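You operate a simulated robot arm through the tools that you are given. There is no shell and no other tool.

You are at the controls of a simulated two-armed robot. One attempt, no reset.

JOB
Get the air up and set the line to the pressure on the service card.
Fine: shut the blue valve, switch the compressor on, wait for green on the tank gauge, then open the yellow valve.
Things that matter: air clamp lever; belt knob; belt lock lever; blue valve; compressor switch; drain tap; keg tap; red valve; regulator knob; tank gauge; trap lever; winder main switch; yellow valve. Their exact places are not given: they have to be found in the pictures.

Only the result counts: the job must be done as asked and must still hold three seconds after the hand-in. Knocking over, shifting, dropping, spilling or breaking anything else fails it.

ROBOT AND FRAMES
Two 7-joint arms with fingered hands on one trunk, on a base that moves. Base frame: it is fixed to the floor where the robot stands at the start and does not move with it; the origin is under the middle of the robot, x ahead of it, y to its left, z up. Readings come in m, degrees, newtons and seconds.
The left shoulder is at the start at [0.054, 0.158, 1.044], the right one opposite. With the tool pointing down near the work surface each hand reaches from about 0.1 to 0.8 m from the robot's upright axis, wherever it stands, measured 20 degrees to its own side. Places, roughly: air clamp lever [2.3, -4.3, 0.9]; belt knob [1.3, -3.6, 0.2]; belt lock lever [1.4, -3.7, 0.2]; blue valve [1.4, -3.8, 1.1]; compressor switch [1.3, -3.7, 1.2]; drain tap [1.8, -3.9, 0.2]; keg tap [2.1, -4.3, 0.4]; red valve [-0.6, -2.8, 1.2]; regulator knob [1.6, -3.9, 1.3]; tank gauge [1.7, -4, 1.4]; trap lever [1.6, -3.9, 1.1]; winder main switch [1.3, -3.7, 1.4]; yellow valve [1.7, -3.9, 1.2]. Payload 4 kg a hand.
Tool frame (each hand has its own): the origin (TCP) lies between the finger pads and is the grasp point; the fingertips stand 0.03 m ahead of it; z points along the fingers, y is the line along which they close. The gripper opens to 0.104 m; its body begins 0.035 m behind the TCP. The gripper is a hand of 4 fingers: y runs from the thumb to the fingers, the wrist lies at [-0.015, -0.104, -0.178] in the tool frame, and closing takes about 1.5 s.
Orientation is that of the tool frame in the base frame, as a unit quaternion [x, y, z, w]. With the fingers straight down and the wrist toward the robot, the tool's x, y and z point along [0, 1, 0], [1, 0, 0] and [0, 0, -1] of the base frame.

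CONTROLS
- The arms move only by the tool servo_tool. It takes "left_moves", "right_moves" or both (then of equal length, played together; a hand with none holds still); each is text: rows parted by semicolons, each of 6 numbers parted by spaces: the shift along the tool's x, y, z in m, then the turn, a rotation vector about the tool's x, y, z in degrees. In form: x y z rx ry rz; .... A call has 1 to 20 rows; each row shifts and turns the commanded pose from where the row before left it, along the tool's axes as they then stand. "left_grip" and "right_grip" are, for a hand that has rows, the finger opening in m, from 0 to 0.104, set as the call begins (left out, the last holds). Each row takes 0.2 s and may step no farther than 0.05 m and 8.6 degrees from the row before; otherwise, or with a gripper value out of range, the whole call is refused. A pose out of reach is approached as far as the arm can. The call stops where the force on the tool passes 40 N (or 10 N more than at its start, if that is more) or the arm is blocked; 0.2 s more then pass. Each finger travels about 0.045 m/s and halts on what it meets, pressing with about 23 N; the grip force reading is that of the motor and also rises with nothing between the fingers. The clock runs only during rows and for 0.2 s after the last one: add rows that do not move to give the fingers time. The reply holds the time, the measured pose of the TCP, the force on the tool along the base axes, the opening and the grip force, in the units named above and with some noise, with the torque about the TCP (base axes, N m) and any sound that the robot's microphone picked up, and new pictures: "show" is both (left out), scene, wrist or none (wrist: the cameras of the hands that moved).
- Cameras (640 x 400 px; columns grow to the right, rows downward): "scene" is now at [0.1387, -0.0095, 1.2423]; the picture's right is [-0.09, -1.00, 0.00], its down [-0.23, 0.02, -0.97] and it looks along [0.97, -0.09, -0.23] (base axes); focal length 272 px, centre (320, 200). "left" rides on the left gripper at [-0.061, -0.092, -0.13] in its tool frame; the picture's right is [-0.81, -0.28, 0.52], its down [0.53, -0.71, 0.45] and it looks along [0.24, 0.64, 0.72] (tool axes); focal length 275 px, centre (320, 200). "right" rides on the right gripper at [0.061, -0.092, -0.13] in its tool frame; the picture's right is [-0.81, 0.28, -0.52], its down [-0.53, -0.71, 0.45] and it looks along [-0.24, 0.64, 0.72] (tool axes); focal length 275 px, centre (320, 200).
- move_column(by): moves the trunk up (or, below 0, down) by that many m; the arms and the scene camera ride with it, the base frame stays. It gives what a move gives, with no picture.
- drive_base(legs): drives the robot by 1 to 6 legs, each [ahead, turn to the left] in m and degrees, along the robot's own axes; the way and the turn of a leg run together, so that a leg with both is an arc; at most 1.5 m and 180 degrees a leg. The arms and the cameras ride along, it lands a little off, and it stops where it bumps. It gives what a move gives, and a new picture of the scene camera.
- set_fingers(index, middle, ring, thumb_bend, thumb_turn, hand): sets how far each is bent, from 0 (flat) to 1 (curled in); at 0.3 the hand is open as for a grip, at 0.7 the pads meet at the TCP. One left out holds its place. A second passes; each finger stops where it meets its share of the squeeze, and holds until it gets a number again. A gripper value or a shape takes the hand back. It gives what a move gives, with no picture; readings hold the bend of each and the force on the fingers (four entries, about 0 where the hand has none), thumb and palm. thumb_turn goes from beside the hand (0) to across from the fingers (1), as for a grip.
- grasp_type(shape, hand): the hand has 4 fingers and takes this shape, open, in about a second: jaw (thumb against the fingers, like two jaws); tri (thumb and two fingers); tip (a fingertip pinch); poke (one finger out to press); point (the index stretched); flat (the hand flat); cup (the hand cupped); fist (a fist). The gripper value then closes the fingers along that shape, each until it touches; the sizes above hold for jaw. It gives what a move gives, with no picture.
- head_to(pan, tilt): turns the head with the scene camera to pan (to the left, within 80 degrees either way) and tilt (down, from -29 to 69), counted from straight ahead of the robot. It gives what a move gives, and a new picture of the scene camera.
- pixel_to_xyz(camera, pixels): there is no depth. For up to 12 entries [column, row, z] of the newest picture of that camera ("zoom" is the newest enlarged one), the place [x, y] in the base frame at which the ray of that pixel passes the height z, good to about 0.002 m, but the place of the scene camera against the robot may be out by one fixed shift of up to 0.012 m in any direction. It takes no simulated time.
- enlarge(camera, box): a new picture of the part [left, top, right, bottom] of that camera's present view, enlarged. It takes no simulated time.
- sign_off(): hands the job in; it is judged then, once.

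Open the grippers and draw the arms clear of the work before you hand the job in, unless the task says otherwise.

The tools are called after "Emit:" as name(argument=value, ...) on one line, values as JSON. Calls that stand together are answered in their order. servo_tool: Moves the arms, as the interface text tells. Its arguments: {"type":"object","properties":{"left_moves":{"type":"string"},"left_grip":{"type":"number"},"right_moves":{"type":"string"},"right_grip":{"type":"number"},"show":{"type":"string","enum":["both","scene","wrist","none"]}},"required":[]} The other tools are called the same way: move_column (by) moves the trunk up or down; grasp_type (shape, hand) gives the hand a shape; set_fingers (index, middle, ring, thumb_bend, thumb_turn, hand) moves the fingers one by one; drive_base (legs) drives the base; head_to (pan, tilt) turns the head that bears the scene camera; pixel_to_xyz (camera, pixels) gives the place at which the rays of pixels pass given heights; enlarge (camera, box) takes an enlarged picture of a part of a camera's view; sign_off () hands the job in.

At the start:

```text
clock: 0.0
left_position: [0.4921, 0.1577, 1.1865]
left_tool_rot: [0.707, 0.707, 0.0, 0.0]
left_ft_force: [-0.7, -0.5, -0.1]
left_wrist_torque: [0.0, 0.0, 0.0]
left_finger_gap: 0.1038
left_grasp_force: 0.0
left_shape: jaw
left_bend: [0.3, 0.3, 0.3, 0.3, 0.98]
left_finger forces: [0.0, 0.0, 0.0, 0.0, 0.2, 0.0]
right_position: [0.5859, -0.2221, 1.156]
right_tool_rot: [0.706, 0.708, 0.0, 0.0]
right_ft_force: [-0.2, -0.6, 1.0]
right_wrist_torque: [0.01, 0.0, 0.0]
right_finger_gap: 0.1036
right_grasp_force: 0.1
right_shape: jaw
right_bend: [0.3, 0.3, 0.3, 0.3, 0.98]
right_finger forces: [0.0, 0.1, 0.1, 0.0, 0.0, 0.1]
trunk travel left (down, up): [-0.25, 0.257]
robot x, y, heading: [-0.0017, -0.0001, -0.3]
head pan, tilt (commanded): [-5.2, 12.5]
```

scene: 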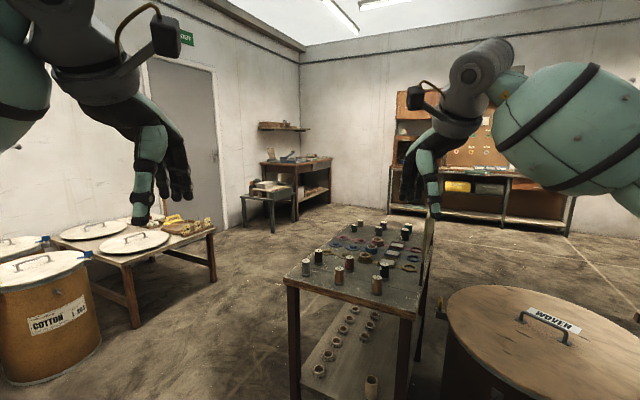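
right: 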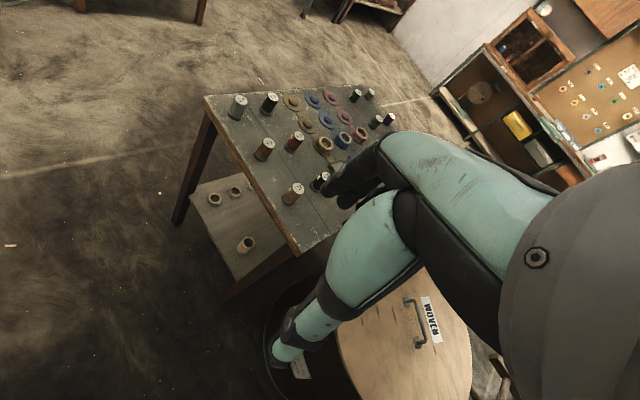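
left: 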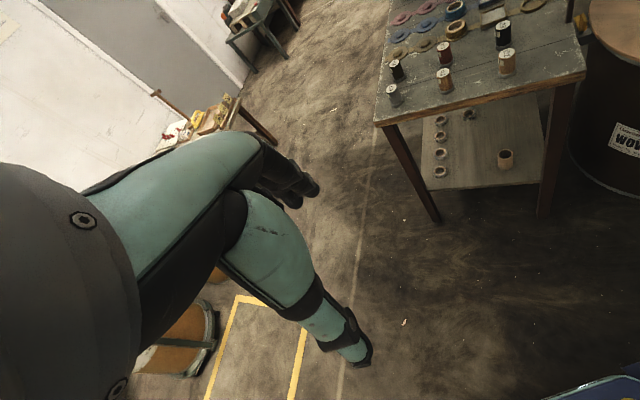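

The start picture shows a work room with a bench ahead and a drum at the right (480-600, 290-400). The work is at about [1.5, -3.9], so I turn the head right to look for it.

Emit:
head_to(pan=-65, tilt=10)

```text
clock: 1.3
left_position: [0.4774, 0.1568, 1.1936]
left_tool_rot: [0.708, 0.707, 0.004, 0.005]
left_ft_force: [0.2, 0.2, -1.1]
left_wrist_torque: [-0.02, -0.03, 0.01]
left_finger_gap: 0.1041
left_grasp_force: 0.1
left_shape: jaw
left_bend: [0.3, 0.3, 0.3, 0.3, 0.98]
left_finger forces: [0.0, 0.0, 0.1, 0.1, 0.1, 0.1]
right_position: [0.5704, -0.2225, 1.1634]
right_tool_rot: [0.707, 0.708, 0.003, 0.005]
right_ft_force: [0.2, -0.8, -0.6]
right_wrist_torque: [0.03, 0.0, -0.02]
right_finger_gap: 0.1038
right_grasp_force: 0.1
right_shape: jaw
right_bend: [0.3, 0.3, 0.3, 0.3, 0.98]
right_finger forces: [0.0, 0.1, 0.0, 0.0, 0.0, 0.0]
trunk travel left (down, up): [-0.25, 0.257]
robot x, y, heading: [-0.0002, 0.0013, 0.2]
head pan, tilt (commanded): [-65.0, 10.0]
```

scene: 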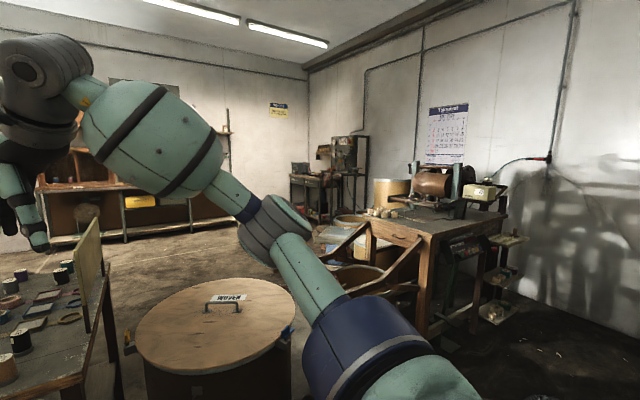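

The station seems to be the machine bench at (380-520, 160-340). I enlarge that part and the neighbouring regions.

Emit:
enlarge(camera="scene", box=[350, 90, 570, 350])

Emit:
enlarge(camera="scene", box=[400, 150, 540, 240])

Emit:
head_to(pan=-80, tilt=10)

```text
1.54 times, centred on (460, 220) of scene
```

zoom: 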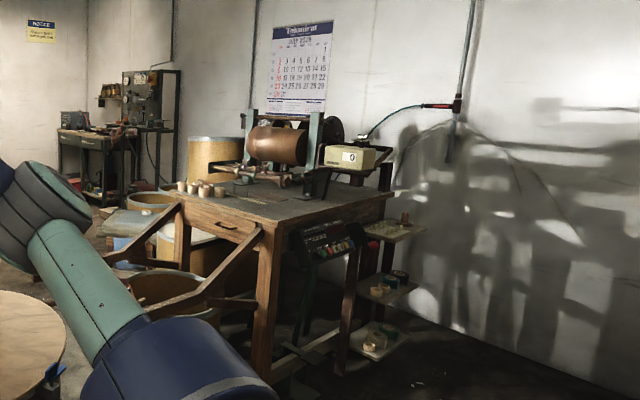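

```text
4.44 times, centred on (470, 195) of scene
```

zoom: 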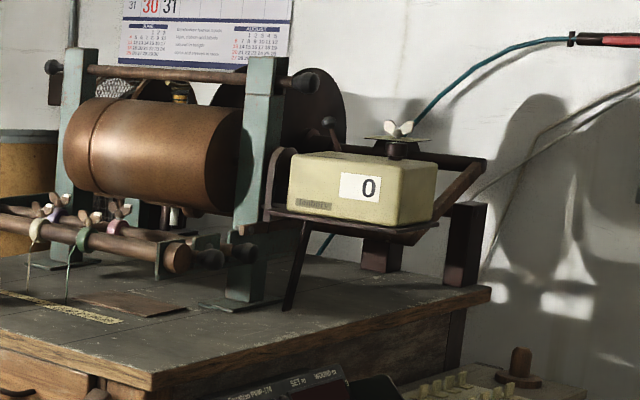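

```text
clock: 2.1
left_position: [0.4779, 0.1563, 1.1935]
left_tool_rot: [0.707, 0.708, 0.004, 0.005]
left_ft_force: [0.0, -0.2, 0.3]
left_wrist_torque: [-0.01, 0.01, -0.02]
left_finger_gap: 0.1041
left_grasp_force: 0.0
left_shape: jaw
left_bend: [0.3, 0.3, 0.3, 0.3, 0.98]
left_finger forces: [0.0, 0.0, 0.0, 0.1, 0.1, 0.1]
right_position: [0.5714, -0.223, 1.1635]
right_tool_rot: [0.707, 0.707, 0.004, 0.005]
right_ft_force: [0.5, 0.6, -0.7]
right_wrist_torque: [0.02, -0.04, 0.04]
right_finger_gap: 0.104
right_grasp_force: 0.1
right_shape: jaw
right_bend: [0.3, 0.3, 0.3, 0.3, 0.98]
right_finger forces: [0.0, 0.0, 0.1, 0.0, 0.0, 0.1]
trunk travel left (down, up): [-0.25, 0.257]
robot x, y, heading: [-0.0042, -0.0011, -0.3]
head pan, tilt (commanded): [-80.0, 10.0]
```

scene: 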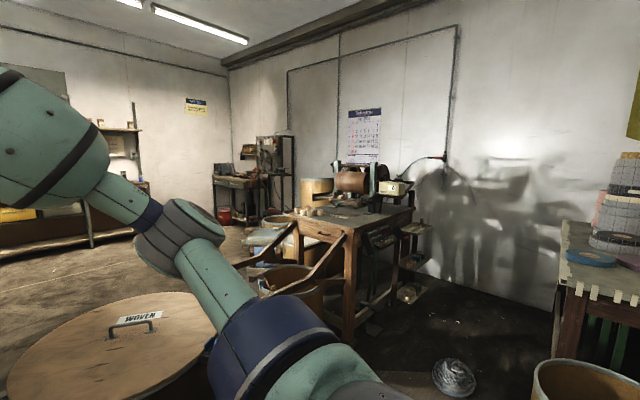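

The far unit near (275, 170), at bearing about -69°, fits the given places. I enlarge it and ask for floor positions of the obstacles between.

Emit:
enlarge(camera="scene", box=[200, 120, 320, 230])

Emit:
pixel_to_xyz(camera="scene", pixels=[[347, 345, 0], [262, 222, 0], [225, 222, 0], [292, 290, 0], [205, 345, 0.6], [110, 293, 0.6], [10, 370, 0.6], [345, 235, 0.85], [412, 210, 0.85], [295, 215, 0.85], [280, 325, 0], [445, 157, 1.2]])

Emit:
head_to(pan=-45, tilt=20)

```text
3.64 times, centred on (260, 175) of scene
```

zoom: 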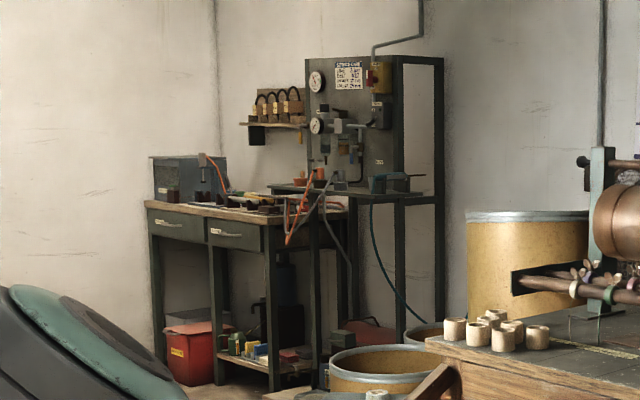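

```text
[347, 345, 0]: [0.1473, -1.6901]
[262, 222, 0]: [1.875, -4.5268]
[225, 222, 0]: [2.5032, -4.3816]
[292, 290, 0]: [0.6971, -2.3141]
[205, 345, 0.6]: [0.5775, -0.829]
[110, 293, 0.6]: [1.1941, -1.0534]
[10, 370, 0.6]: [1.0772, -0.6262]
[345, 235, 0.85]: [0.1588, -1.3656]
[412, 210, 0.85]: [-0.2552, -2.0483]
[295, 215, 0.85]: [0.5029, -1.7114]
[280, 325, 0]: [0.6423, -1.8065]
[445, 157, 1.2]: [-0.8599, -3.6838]
```

```text
clock: 3.1
left_position: [0.4786, 0.1576, 1.1937]
left_tool_rot: [0.707, 0.707, 0.005, 0.005]
left_ft_force: [0.1, 0.9, -0.2]
left_wrist_torque: [-0.04, -0.02, 0.03]
left_finger_gap: 0.1037
left_grasp_force: 0.1
left_shape: jaw
left_bend: [0.3, 0.3, 0.3, 0.3, 0.98]
left_finger forces: [0.0, 0.0, 0.0, 0.0, 0.0, 0.1]
right_position: [0.5726, -0.2228, 1.1633]
right_tool_rot: [0.706, 0.708, 0.004, 0.004]
right_ft_force: [0.4, 0.4, -0.1]
right_wrist_torque: [0.0, 0.01, -0.04]
right_finger_gap: 0.1038
right_grasp_force: 0.1
right_shape: jaw
right_bend: [0.3, 0.3, 0.3, 0.3, 0.98]
right_finger forces: [0.0, 0.0, 0.0, 0.1, 0.1, 0.0]
trunk travel left (down, up): [-0.25, 0.257]
robot x, y, heading: [-0.0017, -0.0012, 0.2]
head pan, tilt (commanded): [-45.0, 20.0]
```

scene: 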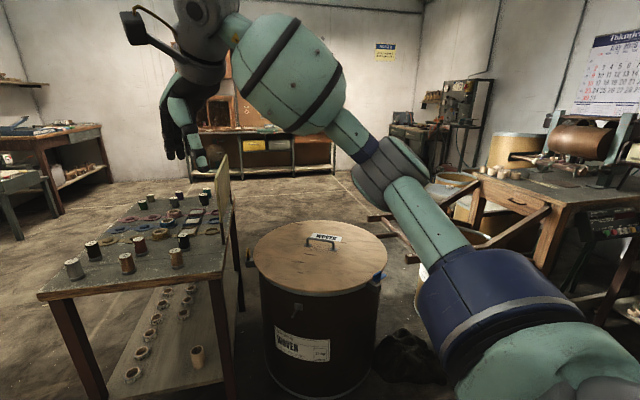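

The panel (480, 110) is far behind the WOVEN drum (320, 260). I map the floor positions of drum, spool table, rag, and winder bench to plan a route.

Emit:
pixel_to_xyz(camera="scene", pixels=[[320, 398, 0], [270, 362, 0], [373, 365, 0], [410, 380, 0], [375, 350, 0], [240, 310, 0], [210, 250, 0], [545, 270, 0], [405, 262, 0], [450, 225, 0], [375, 215, 0], [440, 370, 0]])

Emit:
head_to(pan=0, tilt=35)

Emit:
pixel_to_xyz(camera="scene", pixels=[[320, 398, 0]])

```text
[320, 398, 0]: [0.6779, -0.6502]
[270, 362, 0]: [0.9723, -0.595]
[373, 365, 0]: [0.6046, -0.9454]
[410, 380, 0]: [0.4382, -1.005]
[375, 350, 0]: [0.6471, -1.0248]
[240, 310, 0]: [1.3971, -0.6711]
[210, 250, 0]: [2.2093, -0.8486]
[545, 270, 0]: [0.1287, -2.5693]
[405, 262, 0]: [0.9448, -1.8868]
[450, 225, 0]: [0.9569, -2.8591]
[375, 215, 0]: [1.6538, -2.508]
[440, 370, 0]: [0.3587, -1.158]
```

```text
clock: 4.2
left_position: [0.4774, 0.1559, 1.1947]
left_tool_rot: [0.707, 0.707, 0.004, 0.006]
left_ft_force: [-0.1, 0.2, -1.0]
left_wrist_torque: [-0.01, 0.0, -0.02]
left_finger_gap: 0.104
left_grasp_force: 0.1
left_shape: jaw
left_bend: [0.3, 0.3, 0.3, 0.3, 0.98]
left_finger forces: [0.0, 0.0, 0.0, 0.0, 0.0, 0.1]
right_position: [0.572, -0.2229, 1.1627]
right_tool_rot: [0.706, 0.708, 0.004, 0.004]
right_ft_force: [-0.2, -0.5, -0.4]
right_wrist_torque: [-0.01, -0.02, 0.02]
right_finger_gap: 0.1038
right_grasp_force: 0.1
right_shape: jaw
right_bend: [0.3, 0.3, 0.3, 0.3, 0.98]
right_finger forces: [0.0, 0.0, 0.1, 0.0, 0.1, 0.0]
trunk travel left (down, up): [-0.25, 0.257]
robot x, y, heading: [0.0008, 0.0035, 0.1]
head pan, tilt (commanded): [0.0, 35.0]
```

scene: 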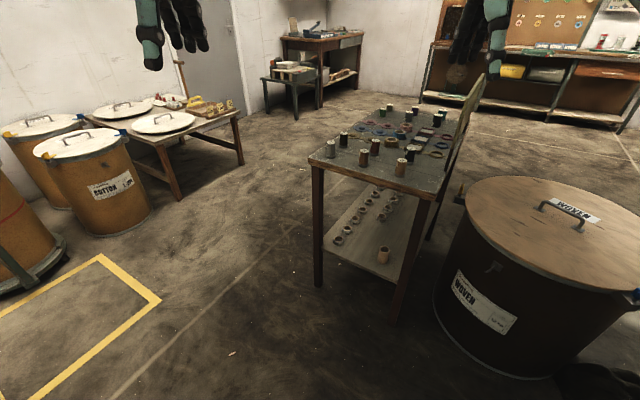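

```text
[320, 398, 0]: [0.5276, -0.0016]
```

Now the lane between the left lid table (leg at 178,198) and the spool table (leg at 318,285) is visible. I measure its width.

Emit:
pixel_to_xyz(camera="scene", pixels=[[318, 287, 0], [395, 320, 0], [430, 240, 0], [178, 199, 0], [242, 165, 0], [297, 118, 0], [150, 220, 0], [436, 312, 0], [560, 378, 0], [420, 103, 0], [610, 128, 0], [310, 160, 0.8]])

Emit:
head_to(pan=-30, tilt=12)

```text
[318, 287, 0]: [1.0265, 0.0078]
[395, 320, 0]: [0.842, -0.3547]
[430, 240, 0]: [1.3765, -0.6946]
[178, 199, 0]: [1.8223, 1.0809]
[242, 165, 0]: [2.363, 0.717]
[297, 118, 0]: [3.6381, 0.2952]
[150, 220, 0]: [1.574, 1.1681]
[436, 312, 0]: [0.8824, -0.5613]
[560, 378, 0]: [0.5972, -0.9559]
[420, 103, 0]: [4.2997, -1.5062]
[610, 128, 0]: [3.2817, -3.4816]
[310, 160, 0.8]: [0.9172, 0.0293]
```

```text
clock: 5.2
left_position: [0.4781, 0.1559, 1.1935]
left_tool_rot: [0.707, 0.707, 0.004, 0.006]
left_ft_force: [-0.4, -0.4, 0.0]
left_wrist_torque: [0.01, 0.0, 0.01]
left_finger_gap: 0.1039
left_grasp_force: 0.1
left_shape: jaw
left_bend: [0.3, 0.3, 0.3, 0.3, 0.98]
left_finger forces: [0.1, 0.1, 0.0, 0.0, 0.1, 0.0]
right_position: [0.5713, -0.2238, 1.1631]
right_tool_rot: [0.706, 0.708, 0.003, 0.004]
right_ft_force: [-0.6, -0.1, 0.5]
right_wrist_torque: [0.0, 0.0, -0.01]
right_finger_gap: 0.1038
right_grasp_force: 0.0
right_shape: jaw
right_bend: [0.3, 0.3, 0.3, 0.3, 0.98]
right_finger forces: [0.0, 0.0, 0.0, 0.0, 0.0, 0.1]
trunk travel left (down, up): [-0.25, 0.257]
robot x, y, heading: [0.002, 0.0013, -0.1]
head pan, tilt (commanded): [-30.0, 12.0]
```

scene: 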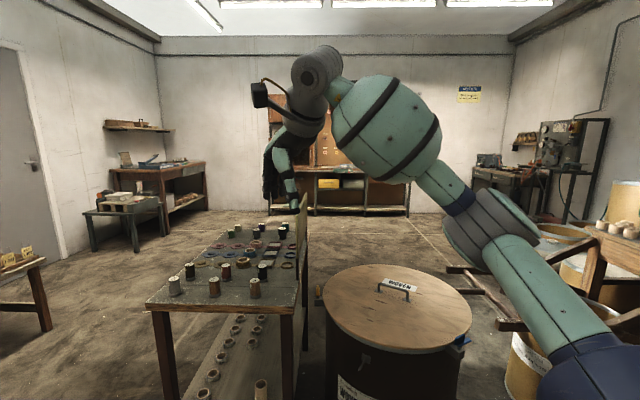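

The left lane (between spool table leg at [1.03, 0.01] and lid table leg at [1.82, 1.08]) is about 1.3 m wide, whereas the right gap is too narrow. I drive to about [1.08, 0.72] and turn into the lane.

Emit:
drive_base(legs=[[0, 34], [1.3, 0], [0, -67]])

```text
clock: 17.3
left_position: [1.5569, 0.5716, 1.1936]
left_tool_rot: [0.884, 0.467, 0.002, 0.006]
left_ft_force: [0.4, 0.0, -0.1]
left_wrist_torque: [-0.04, -0.03, -0.02]
left_finger_gap: 0.1038
left_grasp_force: 0.1
left_shape: jaw
left_bend: [0.3, 0.3, 0.3, 0.3, 0.98]
left_finger forces: [0.0, 0.0, 0.1, 0.1, 0.0, 0.0]
right_position: [1.4197, 0.2055, 1.1639]
right_tool_rot: [0.884, 0.467, 0.002, 0.006]
right_ft_force: [-0.3, 0.0, 0.2]
right_wrist_torque: [-0.02, 0.04, -0.02]
right_finger_gap: 0.1041
right_grasp_force: 0.1
right_shape: jaw
right_bend: [0.3, 0.3, 0.3, 0.3, 0.98]
right_finger forces: [0.0, 0.0, 0.1, 0.0, 0.1, 0.0]
trunk travel left (down, up): [-0.25, 0.257]
robot x, y, heading: [1.0806, 0.7216, -34.4]
head pan, tilt (commanded): [-30.0, 12.0]
```

scene: 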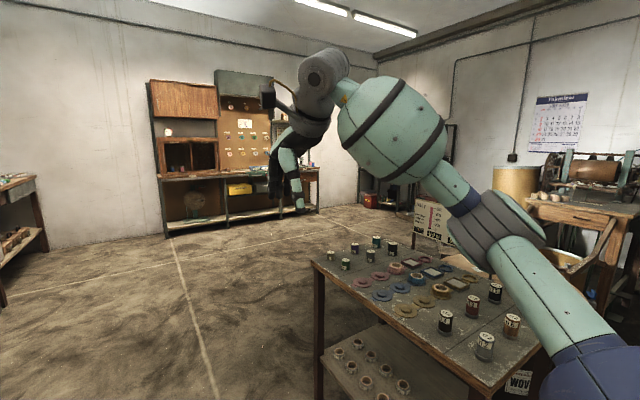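

The robot stands at [1.08, 0.72], heading -34°, and a sheet shows at (430, 222). I enlarge it and drive on along the lane.

Emit:
enlarge(camera="scene", box=[390, 190, 480, 250])

Emit:
drive_base(legs=[[1.0, 0], [0.9, 0]])

Emit:
head_to(pan=-75, tilt=12)

```text
6.67 times, centred on (435, 220) of scene
```

zoom: 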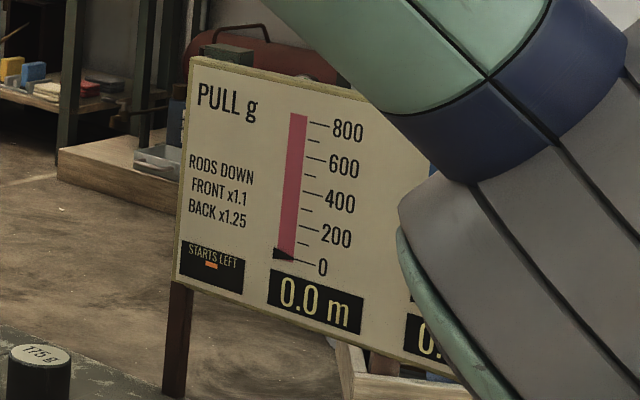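

```text
clock: 27.4
left_position: [3.127, -0.4688, 1.1992]
left_tool_rot: [0.879, 0.477, 0.008, 0.011]
left_ft_force: [0.1, -0.2, -0.3]
left_wrist_torque: [0.0, -0.01, 0.0]
left_finger_gap: 0.1038
left_grasp_force: 0.1
left_shape: jaw
left_bend: [0.3, 0.3, 0.3, 0.3, 0.97]
left_finger forces: [0.1, 0.0, 0.0, 0.1, 0.1, 0.0]
right_position: [2.9972, -0.8378, 1.1712]
right_tool_rot: [0.88, 0.475, 0.005, 0.012]
right_ft_force: [-0.4, -0.6, 0.4]
right_wrist_torque: [-0.02, -0.02, 0.02]
right_finger_gap: 0.1037
right_grasp_force: 0.0
right_shape: jaw
right_bend: [0.3, 0.3, 0.3, 0.3, 0.98]
right_finger forces: [0.1, 0.1, 0.0, 0.1, 0.0, 0.0]
trunk travel left (down, up): [-0.25, 0.257]
robot x, y, heading: [2.658, -0.3376, -33.4]
head pan, tilt (commanded): [-30.0, 12.0]
```

scene: 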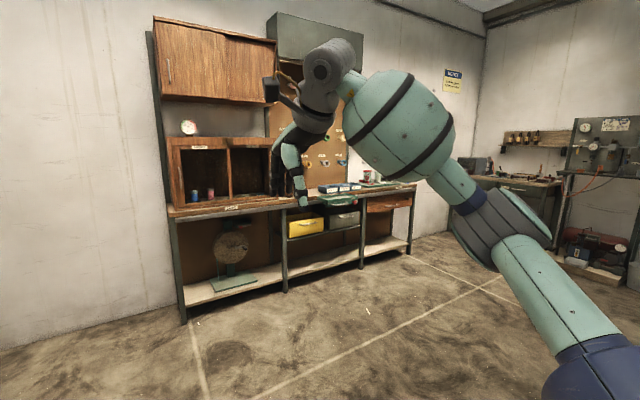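

```text
clock: 28.5
left_position: [3.1151, -0.4612, 1.2041]
left_tool_rot: [0.879, 0.476, 0.01, 0.016]
left_ft_force: [-0.2, -0.5, 0.3]
left_wrist_torque: [-0.01, 0.0, 0.02]
left_finger_gap: 0.1043
left_grasp_force: 0.0
left_shape: jaw
left_bend: [0.3, 0.3, 0.3, 0.3, 0.98]
left_finger forces: [0.0, 0.1, 0.0, 0.0, 0.0, 0.0]
right_position: [2.9854, -0.8328, 1.1774]
right_tool_rot: [0.88, 0.475, 0.007, 0.017]
right_ft_force: [-0.6, -0.2, -0.1]
right_wrist_torque: [0.01, 0.01, 0.02]
right_finger_gap: 0.1041
right_grasp_force: 0.0
right_shape: jaw
right_bend: [0.3, 0.3, 0.3, 0.3, 0.98]
right_finger forces: [0.1, 0.0, 0.0, 0.1, 0.0, 0.0]
trunk travel left (down, up): [-0.25, 0.257]
robot x, y, heading: [2.6591, -0.3377, -33.3]
head pan, tilt (commanded): [-75.0, 12.0]
```

scene: 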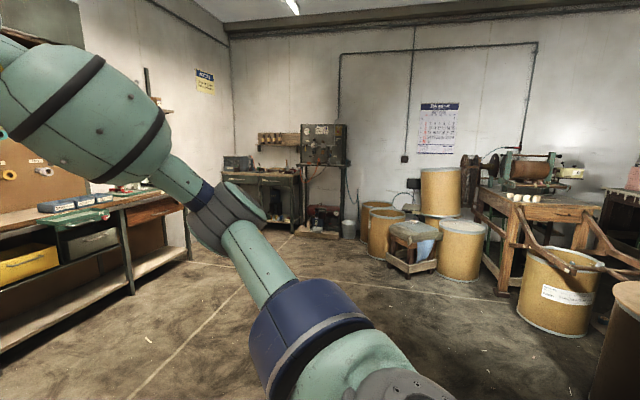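

The panel stands at (320, 145) with the way to it free. I turn right by 73° and drive 1.6 m toward it.

Emit:
enlarge(camera="scene", box=[230, 110, 370, 245])

Emit:
drive_base(legs=[[0, -73], [1.4, 0]])

Emit:
head_to(pan=0, tilt=12)

```text
2.96 times, centred on (300, 178) of scene
```

zoom: 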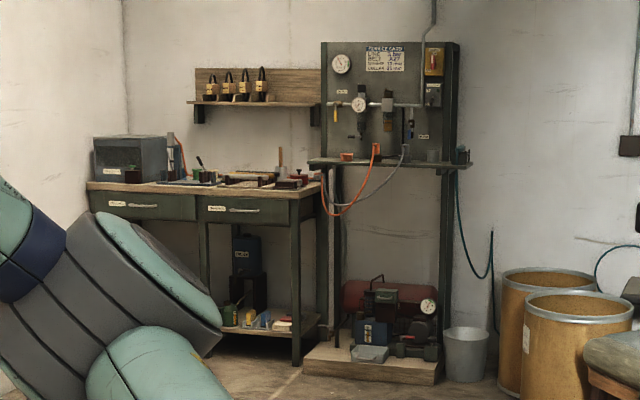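

```text
clock: 39.7
left_position: [2.2699, -2.18, 1.2052]
left_tool_rot: [0.99, -0.141, -0.002, 0.019]
left_ft_force: [0.0, 0.1, -0.4]
left_wrist_torque: [-0.01, 0.02, -0.01]
left_finger_gap: 0.104
left_grasp_force: 0.1
left_shape: jaw
left_bend: [0.3, 0.3, 0.3, 0.3, 0.98]
left_finger forces: [0.1, 0.0, 0.1, 0.1, 0.0, 0.0]
right_position: [1.8784, -2.1626, 1.1787]
right_tool_rot: [0.989, -0.144, -0.004, 0.018]
right_ft_force: [0.1, 0.4, 0.0]
right_wrist_torque: [0.02, -0.01, 0.02]
right_finger_gap: 0.1041
right_grasp_force: 0.0
right_shape: jaw
right_bend: [0.3, 0.3, 0.3, 0.3, 0.98]
right_finger forces: [0.0, 0.0, 0.0, 0.0, 0.0, 0.0]
trunk travel left (down, up): [-0.25, 0.257]
robot x, y, heading: [2.2551, -1.7105, -106.5]
head pan, tilt (commanded): [-75.0, 12.0]
```

scene: 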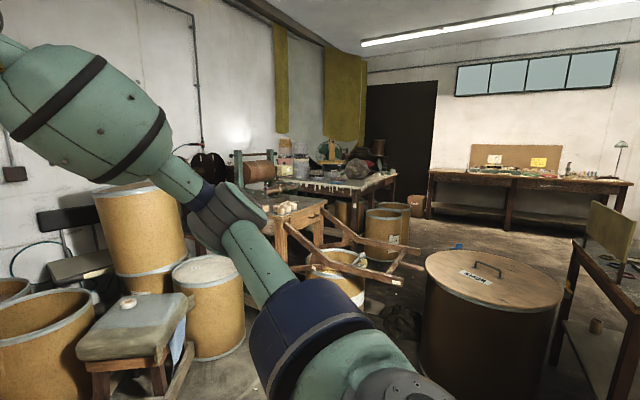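

```text
clock: 41.1
left_position: [2.2753, -2.167, 1.2112]
left_tool_rot: [0.99, -0.142, -0.002, 0.026]
left_ft_force: [-0.1, -0.3, -0.5]
left_wrist_torque: [0.02, 0.0, -0.01]
left_finger_gap: 0.1039
left_grasp_force: 0.1
left_shape: jaw
left_bend: [0.3, 0.3, 0.3, 0.3, 0.98]
left_finger forces: [0.1, 0.0, 0.0, 0.1, 0.0, 0.0]
right_position: [1.882, -2.1486, 1.1849]
right_tool_rot: [0.989, -0.143, -0.006, 0.025]
right_ft_force: [0.1, -0.1, 0.8]
right_wrist_torque: [0.0, -0.04, 0.01]
right_finger_gap: 0.1039
right_grasp_force: 0.1
right_shape: jaw
right_bend: [0.3, 0.3, 0.3, 0.3, 0.98]
right_finger forces: [0.1, 0.0, 0.1, 0.0, 0.0, 0.1]
trunk travel left (down, up): [-0.25, 0.257]
robot x, y, heading: [2.2581, -1.7083, -106.4]
head pan, tilt (commanded): [0.0, 12.0]
```

scene: 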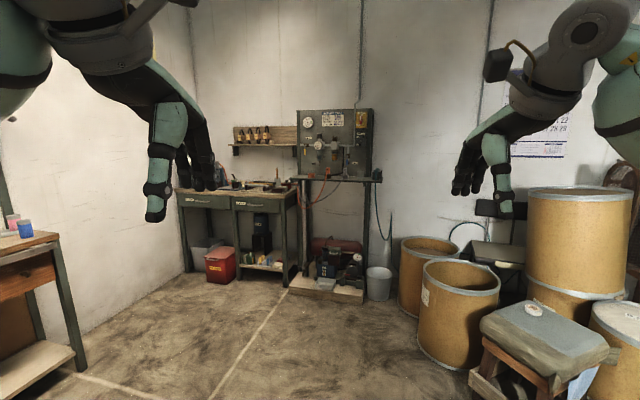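

The panel is now clear at (335, 145). I enlarge the panel and the compressor below it.

Emit:
enlarge(camera="scene", box=[285, 100, 395, 190])

Emit:
enlarge(camera="scene", box=[280, 220, 400, 305])

```text
4.44 times, centred on (340, 145) of scene
```

zoom: 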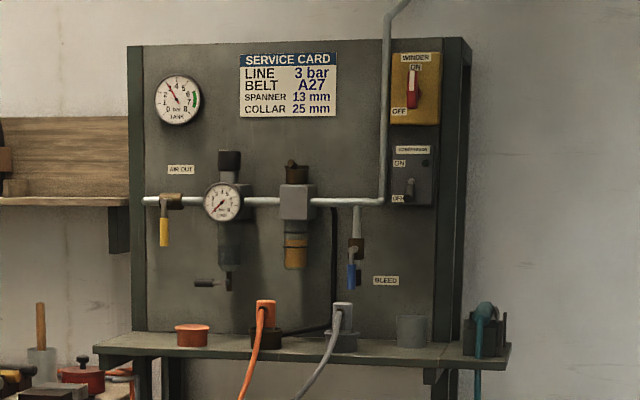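

```text
4.71 times, centred on (340, 262) of scene
```

zoom: 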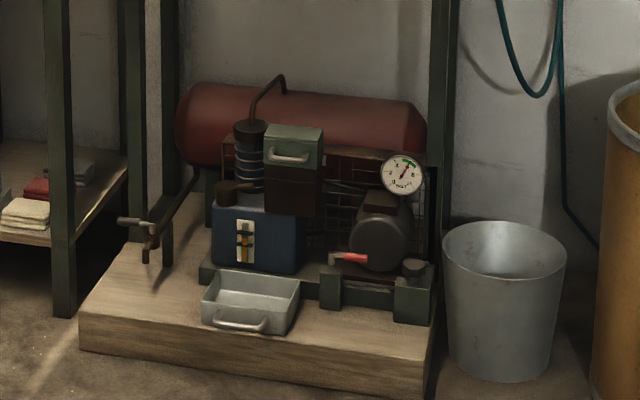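

The service card reads LINE 3 bar; the layout is clear: yellow valve far left, regulator with line gauge, blue bleed valve at right, compressor switch under the winder switch. I take floor points on the wooden base (zoom 80,350 and 428,393) to find the panel's orientation.

Emit:
pixel_to_xyz(camera="zoom", pixels=[[80, 350, 0], [428, 397, 0], [55, 315, 0], [505, 380, 0]])

Emit:
enlarge(camera="scene", box=[300, 105, 340, 130])

Emit:
enlarge(camera="scene", box=[300, 130, 350, 165])

```text
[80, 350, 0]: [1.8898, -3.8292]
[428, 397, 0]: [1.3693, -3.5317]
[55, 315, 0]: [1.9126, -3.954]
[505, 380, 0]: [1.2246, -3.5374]
```

```text
16.00 times, centred on (320, 118) of scene
```

zoom: 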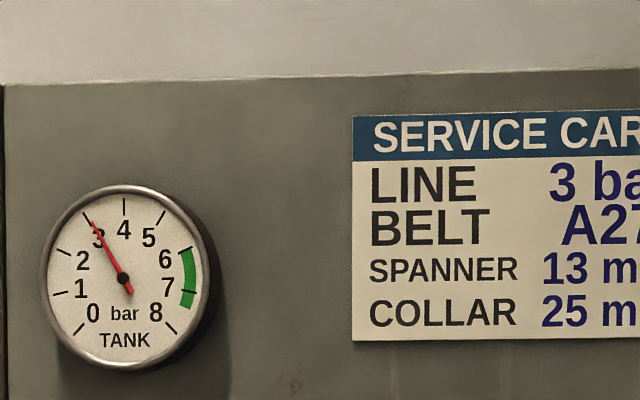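

```text
11.43 times, centred on (325, 148) of scene
```

zoom: 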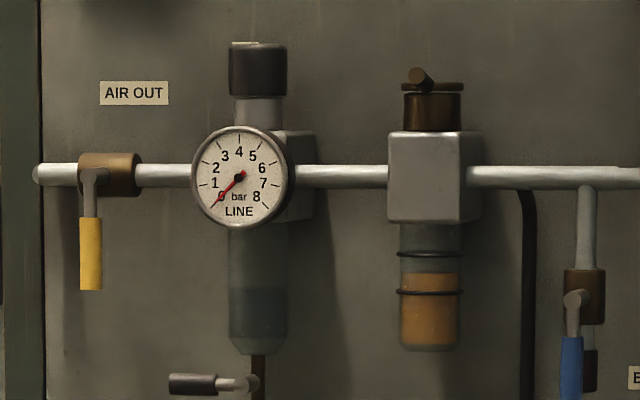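

Tank reads about 3 bar, line 0; blue handle is along its vertical pipe (open), yellow handle is across the pipe (closed). The panel normal is about heading -119.7°; I check the drum at (425, 345) and hose clearance before closing in.

Emit:
pixel_to_xyz(camera="scene", pixels=[[418, 340, 0], [445, 367, 0], [400, 300, 0], [368, 298, 0], [285, 285, 0], [205, 275, 0], [472, 390, 0]])

Emit:
drive_base(legs=[[0, 3], [1.3, 0], [0, -16.3]])

```text
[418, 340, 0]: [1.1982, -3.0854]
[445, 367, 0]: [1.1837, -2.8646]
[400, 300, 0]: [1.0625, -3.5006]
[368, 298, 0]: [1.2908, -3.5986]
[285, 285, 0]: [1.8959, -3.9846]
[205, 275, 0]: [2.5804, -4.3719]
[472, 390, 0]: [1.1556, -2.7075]
```

```text
clock: 49.5
left_position: [1.8943, -3.4273, 1.2109]
left_tool_rot: [0.97, -0.242, -0.004, 0.026]
left_ft_force: [-0.1, 0.0, 0.0]
left_wrist_torque: [0.02, 0.0, 0.03]
left_finger_gap: 0.1037
left_grasp_force: 0.0
left_shape: jaw
left_bend: [0.3, 0.3, 0.3, 0.3, 0.98]
left_finger forces: [0.0, 0.0, 0.0, 0.0, 0.1, 0.0]
right_position: [1.5144, -3.3295, 1.1836]
right_tool_rot: [0.969, -0.244, -0.008, 0.024]
right_ft_force: [0.3, -0.2, 0.4]
right_wrist_torque: [-0.01, -0.01, -0.02]
right_finger_gap: 0.1037
right_grasp_force: 0.1
right_shape: jaw
right_bend: [0.3, 0.3, 0.3, 0.3, 0.98]
right_finger forces: [0.0, 0.0, 0.0, 0.1, 0.0, 0.0]
trunk travel left (down, up): [-0.25, 0.257]
robot x, y, heading: [1.971, -2.9771, -118.5]
head pan, tilt (commanded): [0.0, 12.0]
```

scene: 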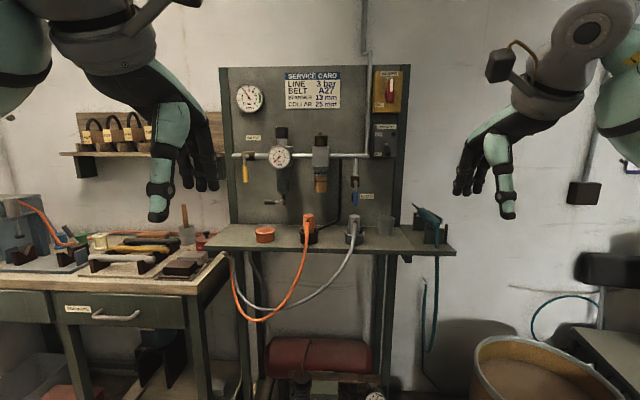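

The panel is now about 1.1 m ahead, square in view at (230-405, 65-250). I enlarge the individual controls.

Emit:
enlarge(camera="scene", box=[365, 60, 415, 165])

Emit:
enlarge(camera="scene", box=[225, 75, 305, 125])

Emit:
enlarge(camera="scene", box=[228, 125, 308, 215])

Emit:
enlarge(camera="scene", box=[300, 125, 400, 215])

Emit:
enlarge(camera="scene", box=[200, 190, 470, 270])

```text
3.81 times, centred on (390, 112) of scene
```

zoom: 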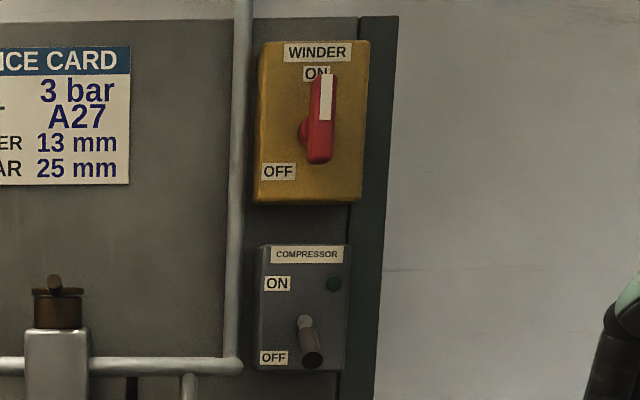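

```text
8.00 times, centred on (265, 100) of scene
```

zoom: 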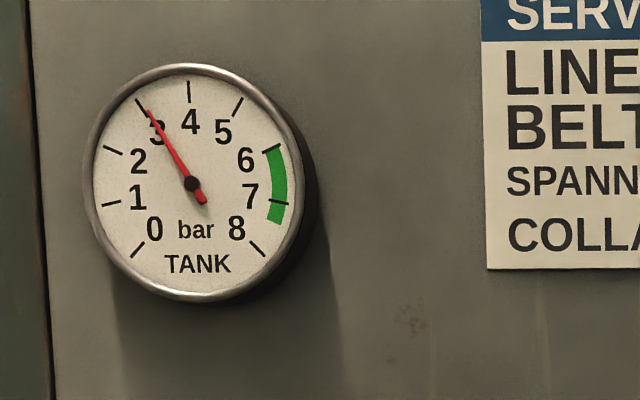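

```text
4.44 times, centred on (268, 170) of scene
```

zoom: 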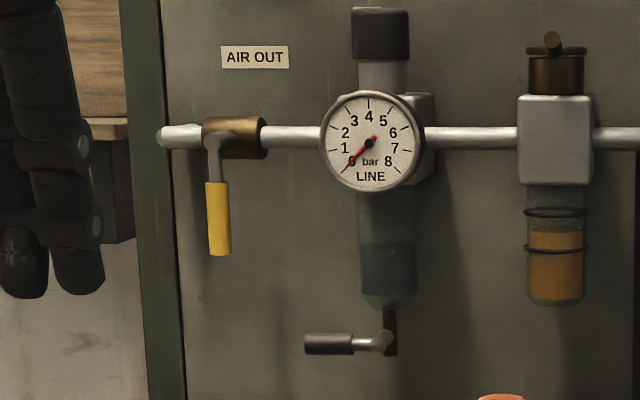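

```text
4.44 times, centred on (350, 170) of scene
```

zoom: 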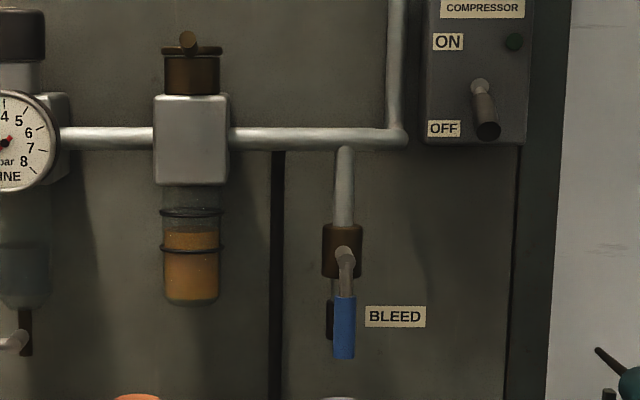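

```text
2.37 times, centred on (335, 230) of scene
```

zoom: 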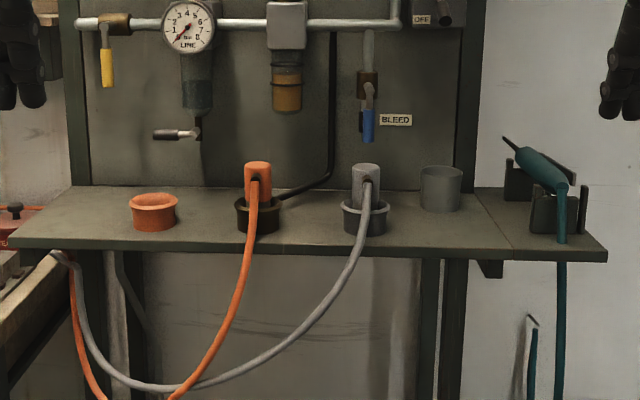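

The handle tips and pivots are clear in the zooms: blue pivot at scene (355.6, 182.4), toggle base (386, 144.5), yellow pivot (244.8, 155.8), regulator knob centre (281.5, 132.8). I take the rays from here, then raise the trunk to triangulate with a second view.

Emit:
pixel_to_xyz(camera="scene", pixels=[[355.6, 182.4, 1.1], [355.2, 204.9, 1.05], [386.0, 144.5, 1.2], [387.8, 154.0, 1.2], [281.5, 132.8, 1.2], [244.8, 155.8, 1.2], [245.3, 181.7, 1.1], [279.0, 157.2, 1.2], [204.2, 249.0, 1.0], [456.1, 254.5, 1.0], [285.5, 202.3, 1.05], [248.9, 98.0, 1.3]])

Emit:
move_column(by=0.15)

Emit:
head_to(pan=0, tilt=20)

```text
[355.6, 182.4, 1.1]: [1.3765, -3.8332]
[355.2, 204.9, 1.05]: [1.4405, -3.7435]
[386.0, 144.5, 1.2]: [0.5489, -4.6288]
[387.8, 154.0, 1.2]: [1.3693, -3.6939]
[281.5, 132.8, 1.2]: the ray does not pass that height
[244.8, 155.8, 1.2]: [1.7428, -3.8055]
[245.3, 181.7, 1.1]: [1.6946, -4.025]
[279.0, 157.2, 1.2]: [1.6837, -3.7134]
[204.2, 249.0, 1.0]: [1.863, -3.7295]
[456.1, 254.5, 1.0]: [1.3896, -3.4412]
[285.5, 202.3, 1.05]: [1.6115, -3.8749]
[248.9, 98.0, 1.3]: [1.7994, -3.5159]
```

```text
clock: 51.3
left_position: [1.9008, -3.4156, 1.3651]
left_tool_rot: [0.97, -0.242, -0.005, 0.032]
left_ft_force: [-0.2, 1.4, -0.1]
left_wrist_torque: [-0.01, 0.0, 0.02]
left_finger_gap: 0.1039
left_grasp_force: 0.1
left_shape: jaw
left_bend: [0.3, 0.3, 0.3, 0.3, 0.98]
left_finger forces: [0.0, 0.1, 0.0, 0.0, 0.0, 0.0]
right_position: [1.52, -3.3192, 1.3396]
right_tool_rot: [0.969, -0.243, -0.01, 0.031]
right_ft_force: [0.4, 0.1, -0.7]
right_wrist_torque: [0.0, 0.02, -0.01]
right_finger_gap: 0.1037
right_grasp_force: 0.2
right_shape: jaw
right_bend: [0.3, 0.3, 0.3, 0.3, 0.98]
right_finger forces: [0.1, 0.1, 0.0, 0.0, 0.1, 0.0]
trunk travel left (down, up): [-0.4, 0.107]
robot x, y, heading: [1.9704, -2.9784, -118.2]
head pan, tilt (commanded): [0.0, 12.0]
```

```text
clock: 52.0
left_position: [1.9018, -3.4159, 1.3655]
left_tool_rot: [0.97, -0.242, -0.006, 0.032]
left_ft_force: [-0.2, -0.1, 0.5]
left_wrist_torque: [0.03, -0.02, -0.01]
left_finger_gap: 0.1038
left_grasp_force: 0.1
left_shape: jaw
left_bend: [0.3, 0.3, 0.3, 0.3, 0.98]
left_finger forces: [0.1, 0.1, 0.0, 0.0, 0.0, 0.0]
right_position: [1.5204, -3.3187, 1.3399]
right_tool_rot: [0.969, -0.244, -0.01, 0.03]
right_ft_force: [-0.2, 0.3, -0.5]
right_wrist_torque: [0.0, 0.02, -0.01]
right_finger_gap: 0.1038
right_grasp_force: 0.1
right_shape: jaw
right_bend: [0.3, 0.3, 0.3, 0.3, 0.98]
right_finger forces: [0.0, 0.0, 0.0, 0.0, 0.1, 0.0]
trunk travel left (down, up): [-0.4, 0.107]
robot x, y, heading: [1.974, -2.9817, -117.9]
head pan, tilt (commanded): [0.0, 20.0]
```

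scene: 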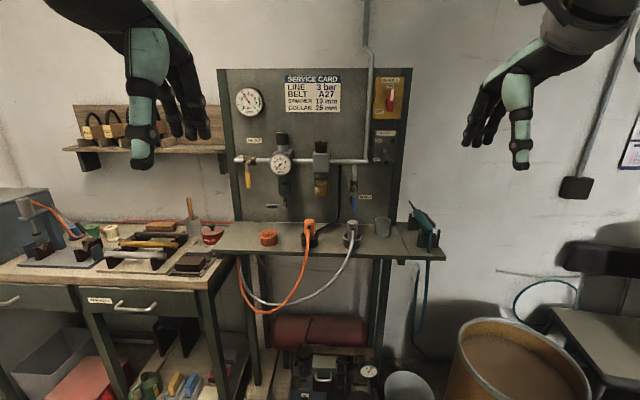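

The same panel is now seen from 0.15 m higher. I enlarge the control area again to pick the same points.

Emit:
enlarge(camera="scene", box=[228, 120, 308, 220])

Emit:
enlarge(camera="scene", box=[310, 120, 410, 220])

Emit:
enlarge(camera="scene", box=[200, 200, 460, 270])

Emit:
enlarge(camera="scene", box=[230, 300, 420, 400])

```text
4.00 times, centred on (268, 170) of scene
```

zoom: 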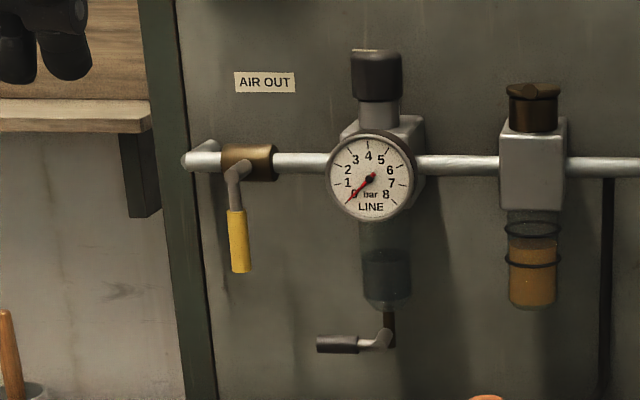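

```text
4.00 times, centred on (360, 170) of scene
```

zoom: 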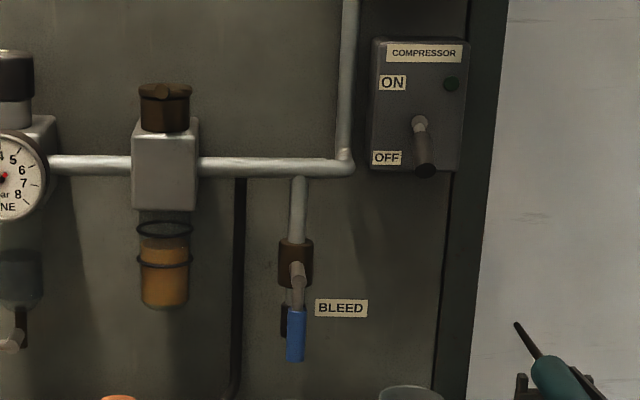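

```text
2.46 times, centred on (330, 235) of scene
```

zoom: 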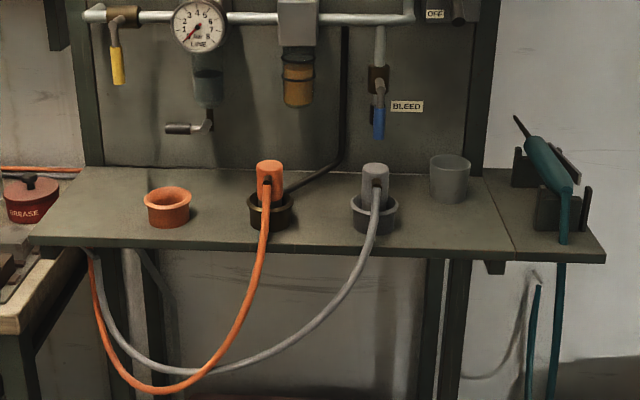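

```text
3.37 times, centred on (325, 350) of scene
```

zoom: 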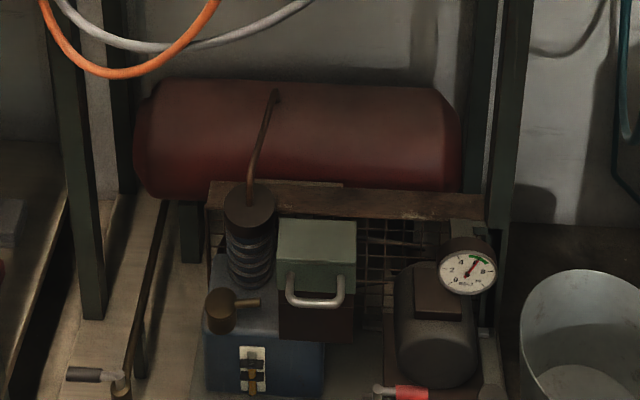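

I take the rays of the same points from this higher view at two heights so I can intersect them with the earlier ones.

Emit:
pixel_to_xyz(camera="scene", pixels=[[354.5, 187, 1.1], [354.5, 187, 1.2], [354, 210, 1.05], [385, 150.5, 1.2], [385, 150.5, 1.3], [386.75, 162.5, 1.2], [282, 138.75, 1.3], [282, 138.75, 1.2], [247.25, 162, 1.2], [248.25, 187, 1.1], [280.25, 164.75, 1.2], [285, 204.25, 1.05]])

Emit:
pixel_to_xyz(camera="scene", pixels=[[212.1, 251.3, 1.0], [446.3, 258.6, 1.0], [212.1, 251.3, 0.95], [446.3, 258.6, 0.95], [268, 206, 1.05], [320, 300, 1.3], [320, 300, 1.0], [320, 101, 1.38]])

```text
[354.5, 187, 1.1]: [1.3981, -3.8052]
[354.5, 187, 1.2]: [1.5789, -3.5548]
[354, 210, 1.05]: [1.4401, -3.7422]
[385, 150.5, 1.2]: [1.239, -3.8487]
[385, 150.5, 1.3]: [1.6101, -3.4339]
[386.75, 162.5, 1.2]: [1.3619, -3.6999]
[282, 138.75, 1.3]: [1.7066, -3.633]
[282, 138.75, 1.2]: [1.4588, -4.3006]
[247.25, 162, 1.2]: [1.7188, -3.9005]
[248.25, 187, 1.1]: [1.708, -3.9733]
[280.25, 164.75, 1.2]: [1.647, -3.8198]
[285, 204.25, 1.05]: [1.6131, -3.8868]
```

```text
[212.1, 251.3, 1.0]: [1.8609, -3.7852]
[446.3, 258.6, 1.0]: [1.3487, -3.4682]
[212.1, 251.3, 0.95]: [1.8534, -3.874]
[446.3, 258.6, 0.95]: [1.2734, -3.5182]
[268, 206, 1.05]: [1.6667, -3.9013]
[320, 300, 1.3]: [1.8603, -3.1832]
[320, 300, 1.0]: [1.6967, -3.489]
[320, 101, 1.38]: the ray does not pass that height
```

Triangulated: blue pivot ≈ [1.42, -3.78, 1.11], toggle tip ≈ [1.36, -3.70, 1.20], yellow pivot ≈ [1.71, -3.94, 1.19], regulator knob front ≈ [1.63, -3.84, 1.27], shelf at z≈0.93 with its edge ~0.15 m in front of the panel. I now pitch both hands so the fingers point at the panel, while still well back.

Emit:
servo_tool(right_moves="0 0 0 -8.2 0 0; 0 0 0 -8.2 0 0; 0 0 0 -8.2 0 0; 0 0 0 -8.2 0 0; 0 0 0 -8.2 0 0; 0 0 0 -8.2 0 0; 0 0 0 -8.2 0 0; 0 0 0 -8.2 0 0; 0 0 0 -8.2 0 0; 0 0 0 -8.2 0 0; 0 0 0 -8.2 0 0", left_moves="0 0 0 -8.2 0 0; 0 0 0 -8.2 0 0; 0 0 0 -8.2 0 0; 0 0 0 -8.2 0 0; 0 0 0 -8.2 0 0; 0 0 0 -8.2 0 0; 0 0 0 -8.2 0 0; 0 0 0 -8.2 0 0; 0 0 0 -8.2 0 0; 0 0 0 -8.2 0 0; 0 0 0 -8.2 0 0")

```text
clock: 54.4
left_position: [1.873, -3.4408, 1.3899]
left_tool_rot: [0.662, -0.167, -0.176, 0.709]
left_ft_force: [0.8, -0.7, 0.7]
left_wrist_torque: [0.01, 0.01, 0.0]
left_finger_gap: 0.104
left_grasp_force: 0.1
left_shape: jaw
left_bend: [0.3, 0.3, 0.3, 0.3, 0.98]
left_finger forces: [0.0, 0.0, 0.0, 0.0, 0.1, 0.0]
left hand out of reach, approached as far as the arm can: row 7, 8, 9, 10
right_position: [1.5202, -3.3201, 1.3392]
right_tool_rot: [0.824, -0.206, -0.131, 0.511]
right_ft_force: [0.8, 0.6, 0.0]
right_wrist_torque: [0.01, -0.03, 0.01]
right_finger_gap: 0.1039
right_grasp_force: 0.0
right_shape: jaw
right_bend: [0.3, 0.3, 0.3, 0.3, 0.98]
right_finger forces: [0.0, 0.0, 0.1, 0.0, 0.0, 0.0]
right hand out of reach, approached as far as the arm can: row 8, 9, 10, 11
trunk travel left (down, up): [-0.4, 0.107]
robot x, y, heading: [1.9721, -2.9755, -118.3]
head pan, tilt (commanded): [0.0, 20.0]
```

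scene: 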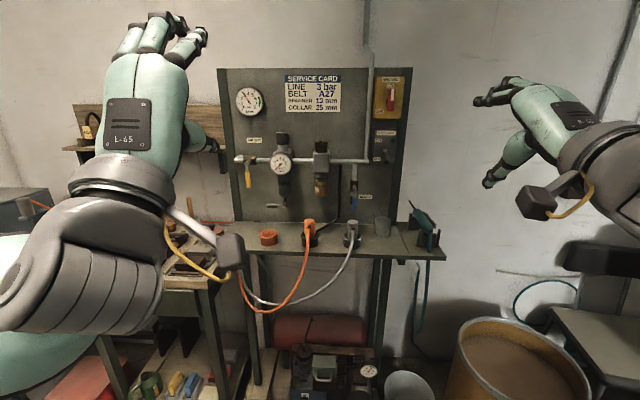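
right: 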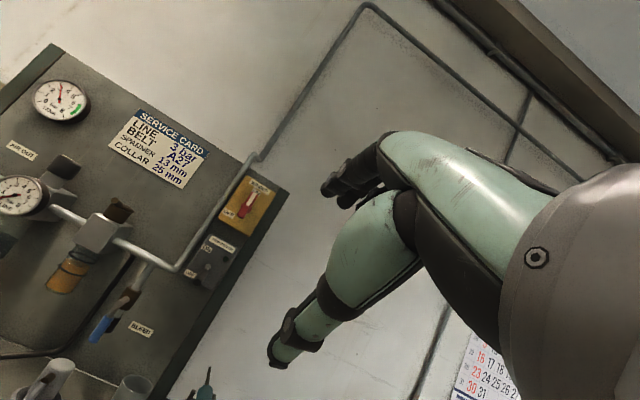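
left: 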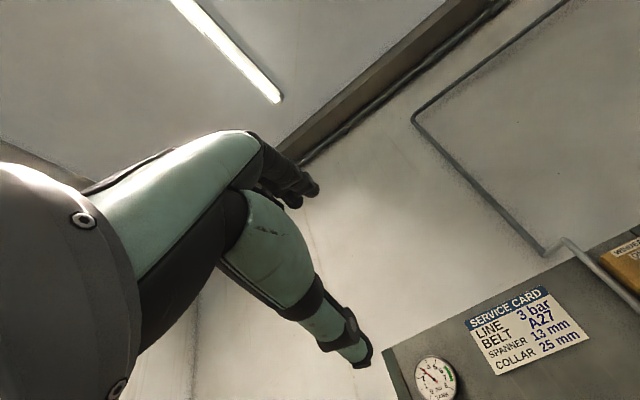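

The left hand now points forward; the right stuck at about 60° pitch (out of reach there). I shift the right hand forward and down to find a reachable pose.

Emit:
servo_tool(right_moves="0 -0.03 0.03 0 0 0; 0 -0.03 0.03 0 0 0; 0 -0.03 0.03 0 0 0; 0 -0.03 0.03 0 0 0; 0 0 0 0 0 0; 0 0 0 0 0 0")

```text
clock: 55.8
left_position: [1.8738, -3.4392, 1.393]
left_tool_rot: [0.662, -0.166, -0.175, 0.71]
left_ft_force: [-0.3, -0.3, -0.7]
left_wrist_torque: [0.01, -0.03, 0.01]
left_finger_gap: 0.104
left_grasp_force: 0.0
left_shape: jaw
left_bend: [0.3, 0.3, 0.3, 0.3, 0.98]
left_finger forces: [0.0, 0.1, 0.0, 0.0, 0.0, 0.1]
right_position: [1.5187, -3.3205, 1.3324]
right_tool_rot: [0.826, -0.205, -0.129, 0.509]
right_ft_force: [-0.6, -0.2, -0.4]
right_wrist_torque: [0.02, -0.01, 0.03]
right_finger_gap: 0.1043
right_grasp_force: 0.1
right_shape: jaw
right_bend: [0.3, 0.3, 0.3, 0.3, 0.98]
right_finger forces: [0.0, 0.0, 0.0, 0.0, 0.1, 0.0]
right hand out of reach, approached as far as the arm can: row 1, 2, 3, 4
trunk travel left (down, up): [-0.4, 0.107]
robot x, y, heading: [1.9736, -2.9739, -118.1]
head pan, tilt (commanded): [0.0, 20.0]
```

scene: 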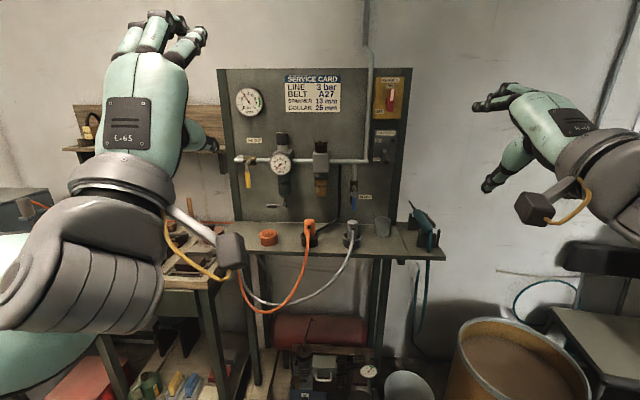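
right: 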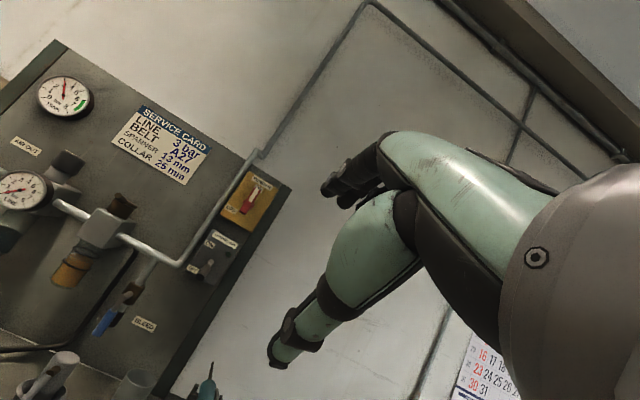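

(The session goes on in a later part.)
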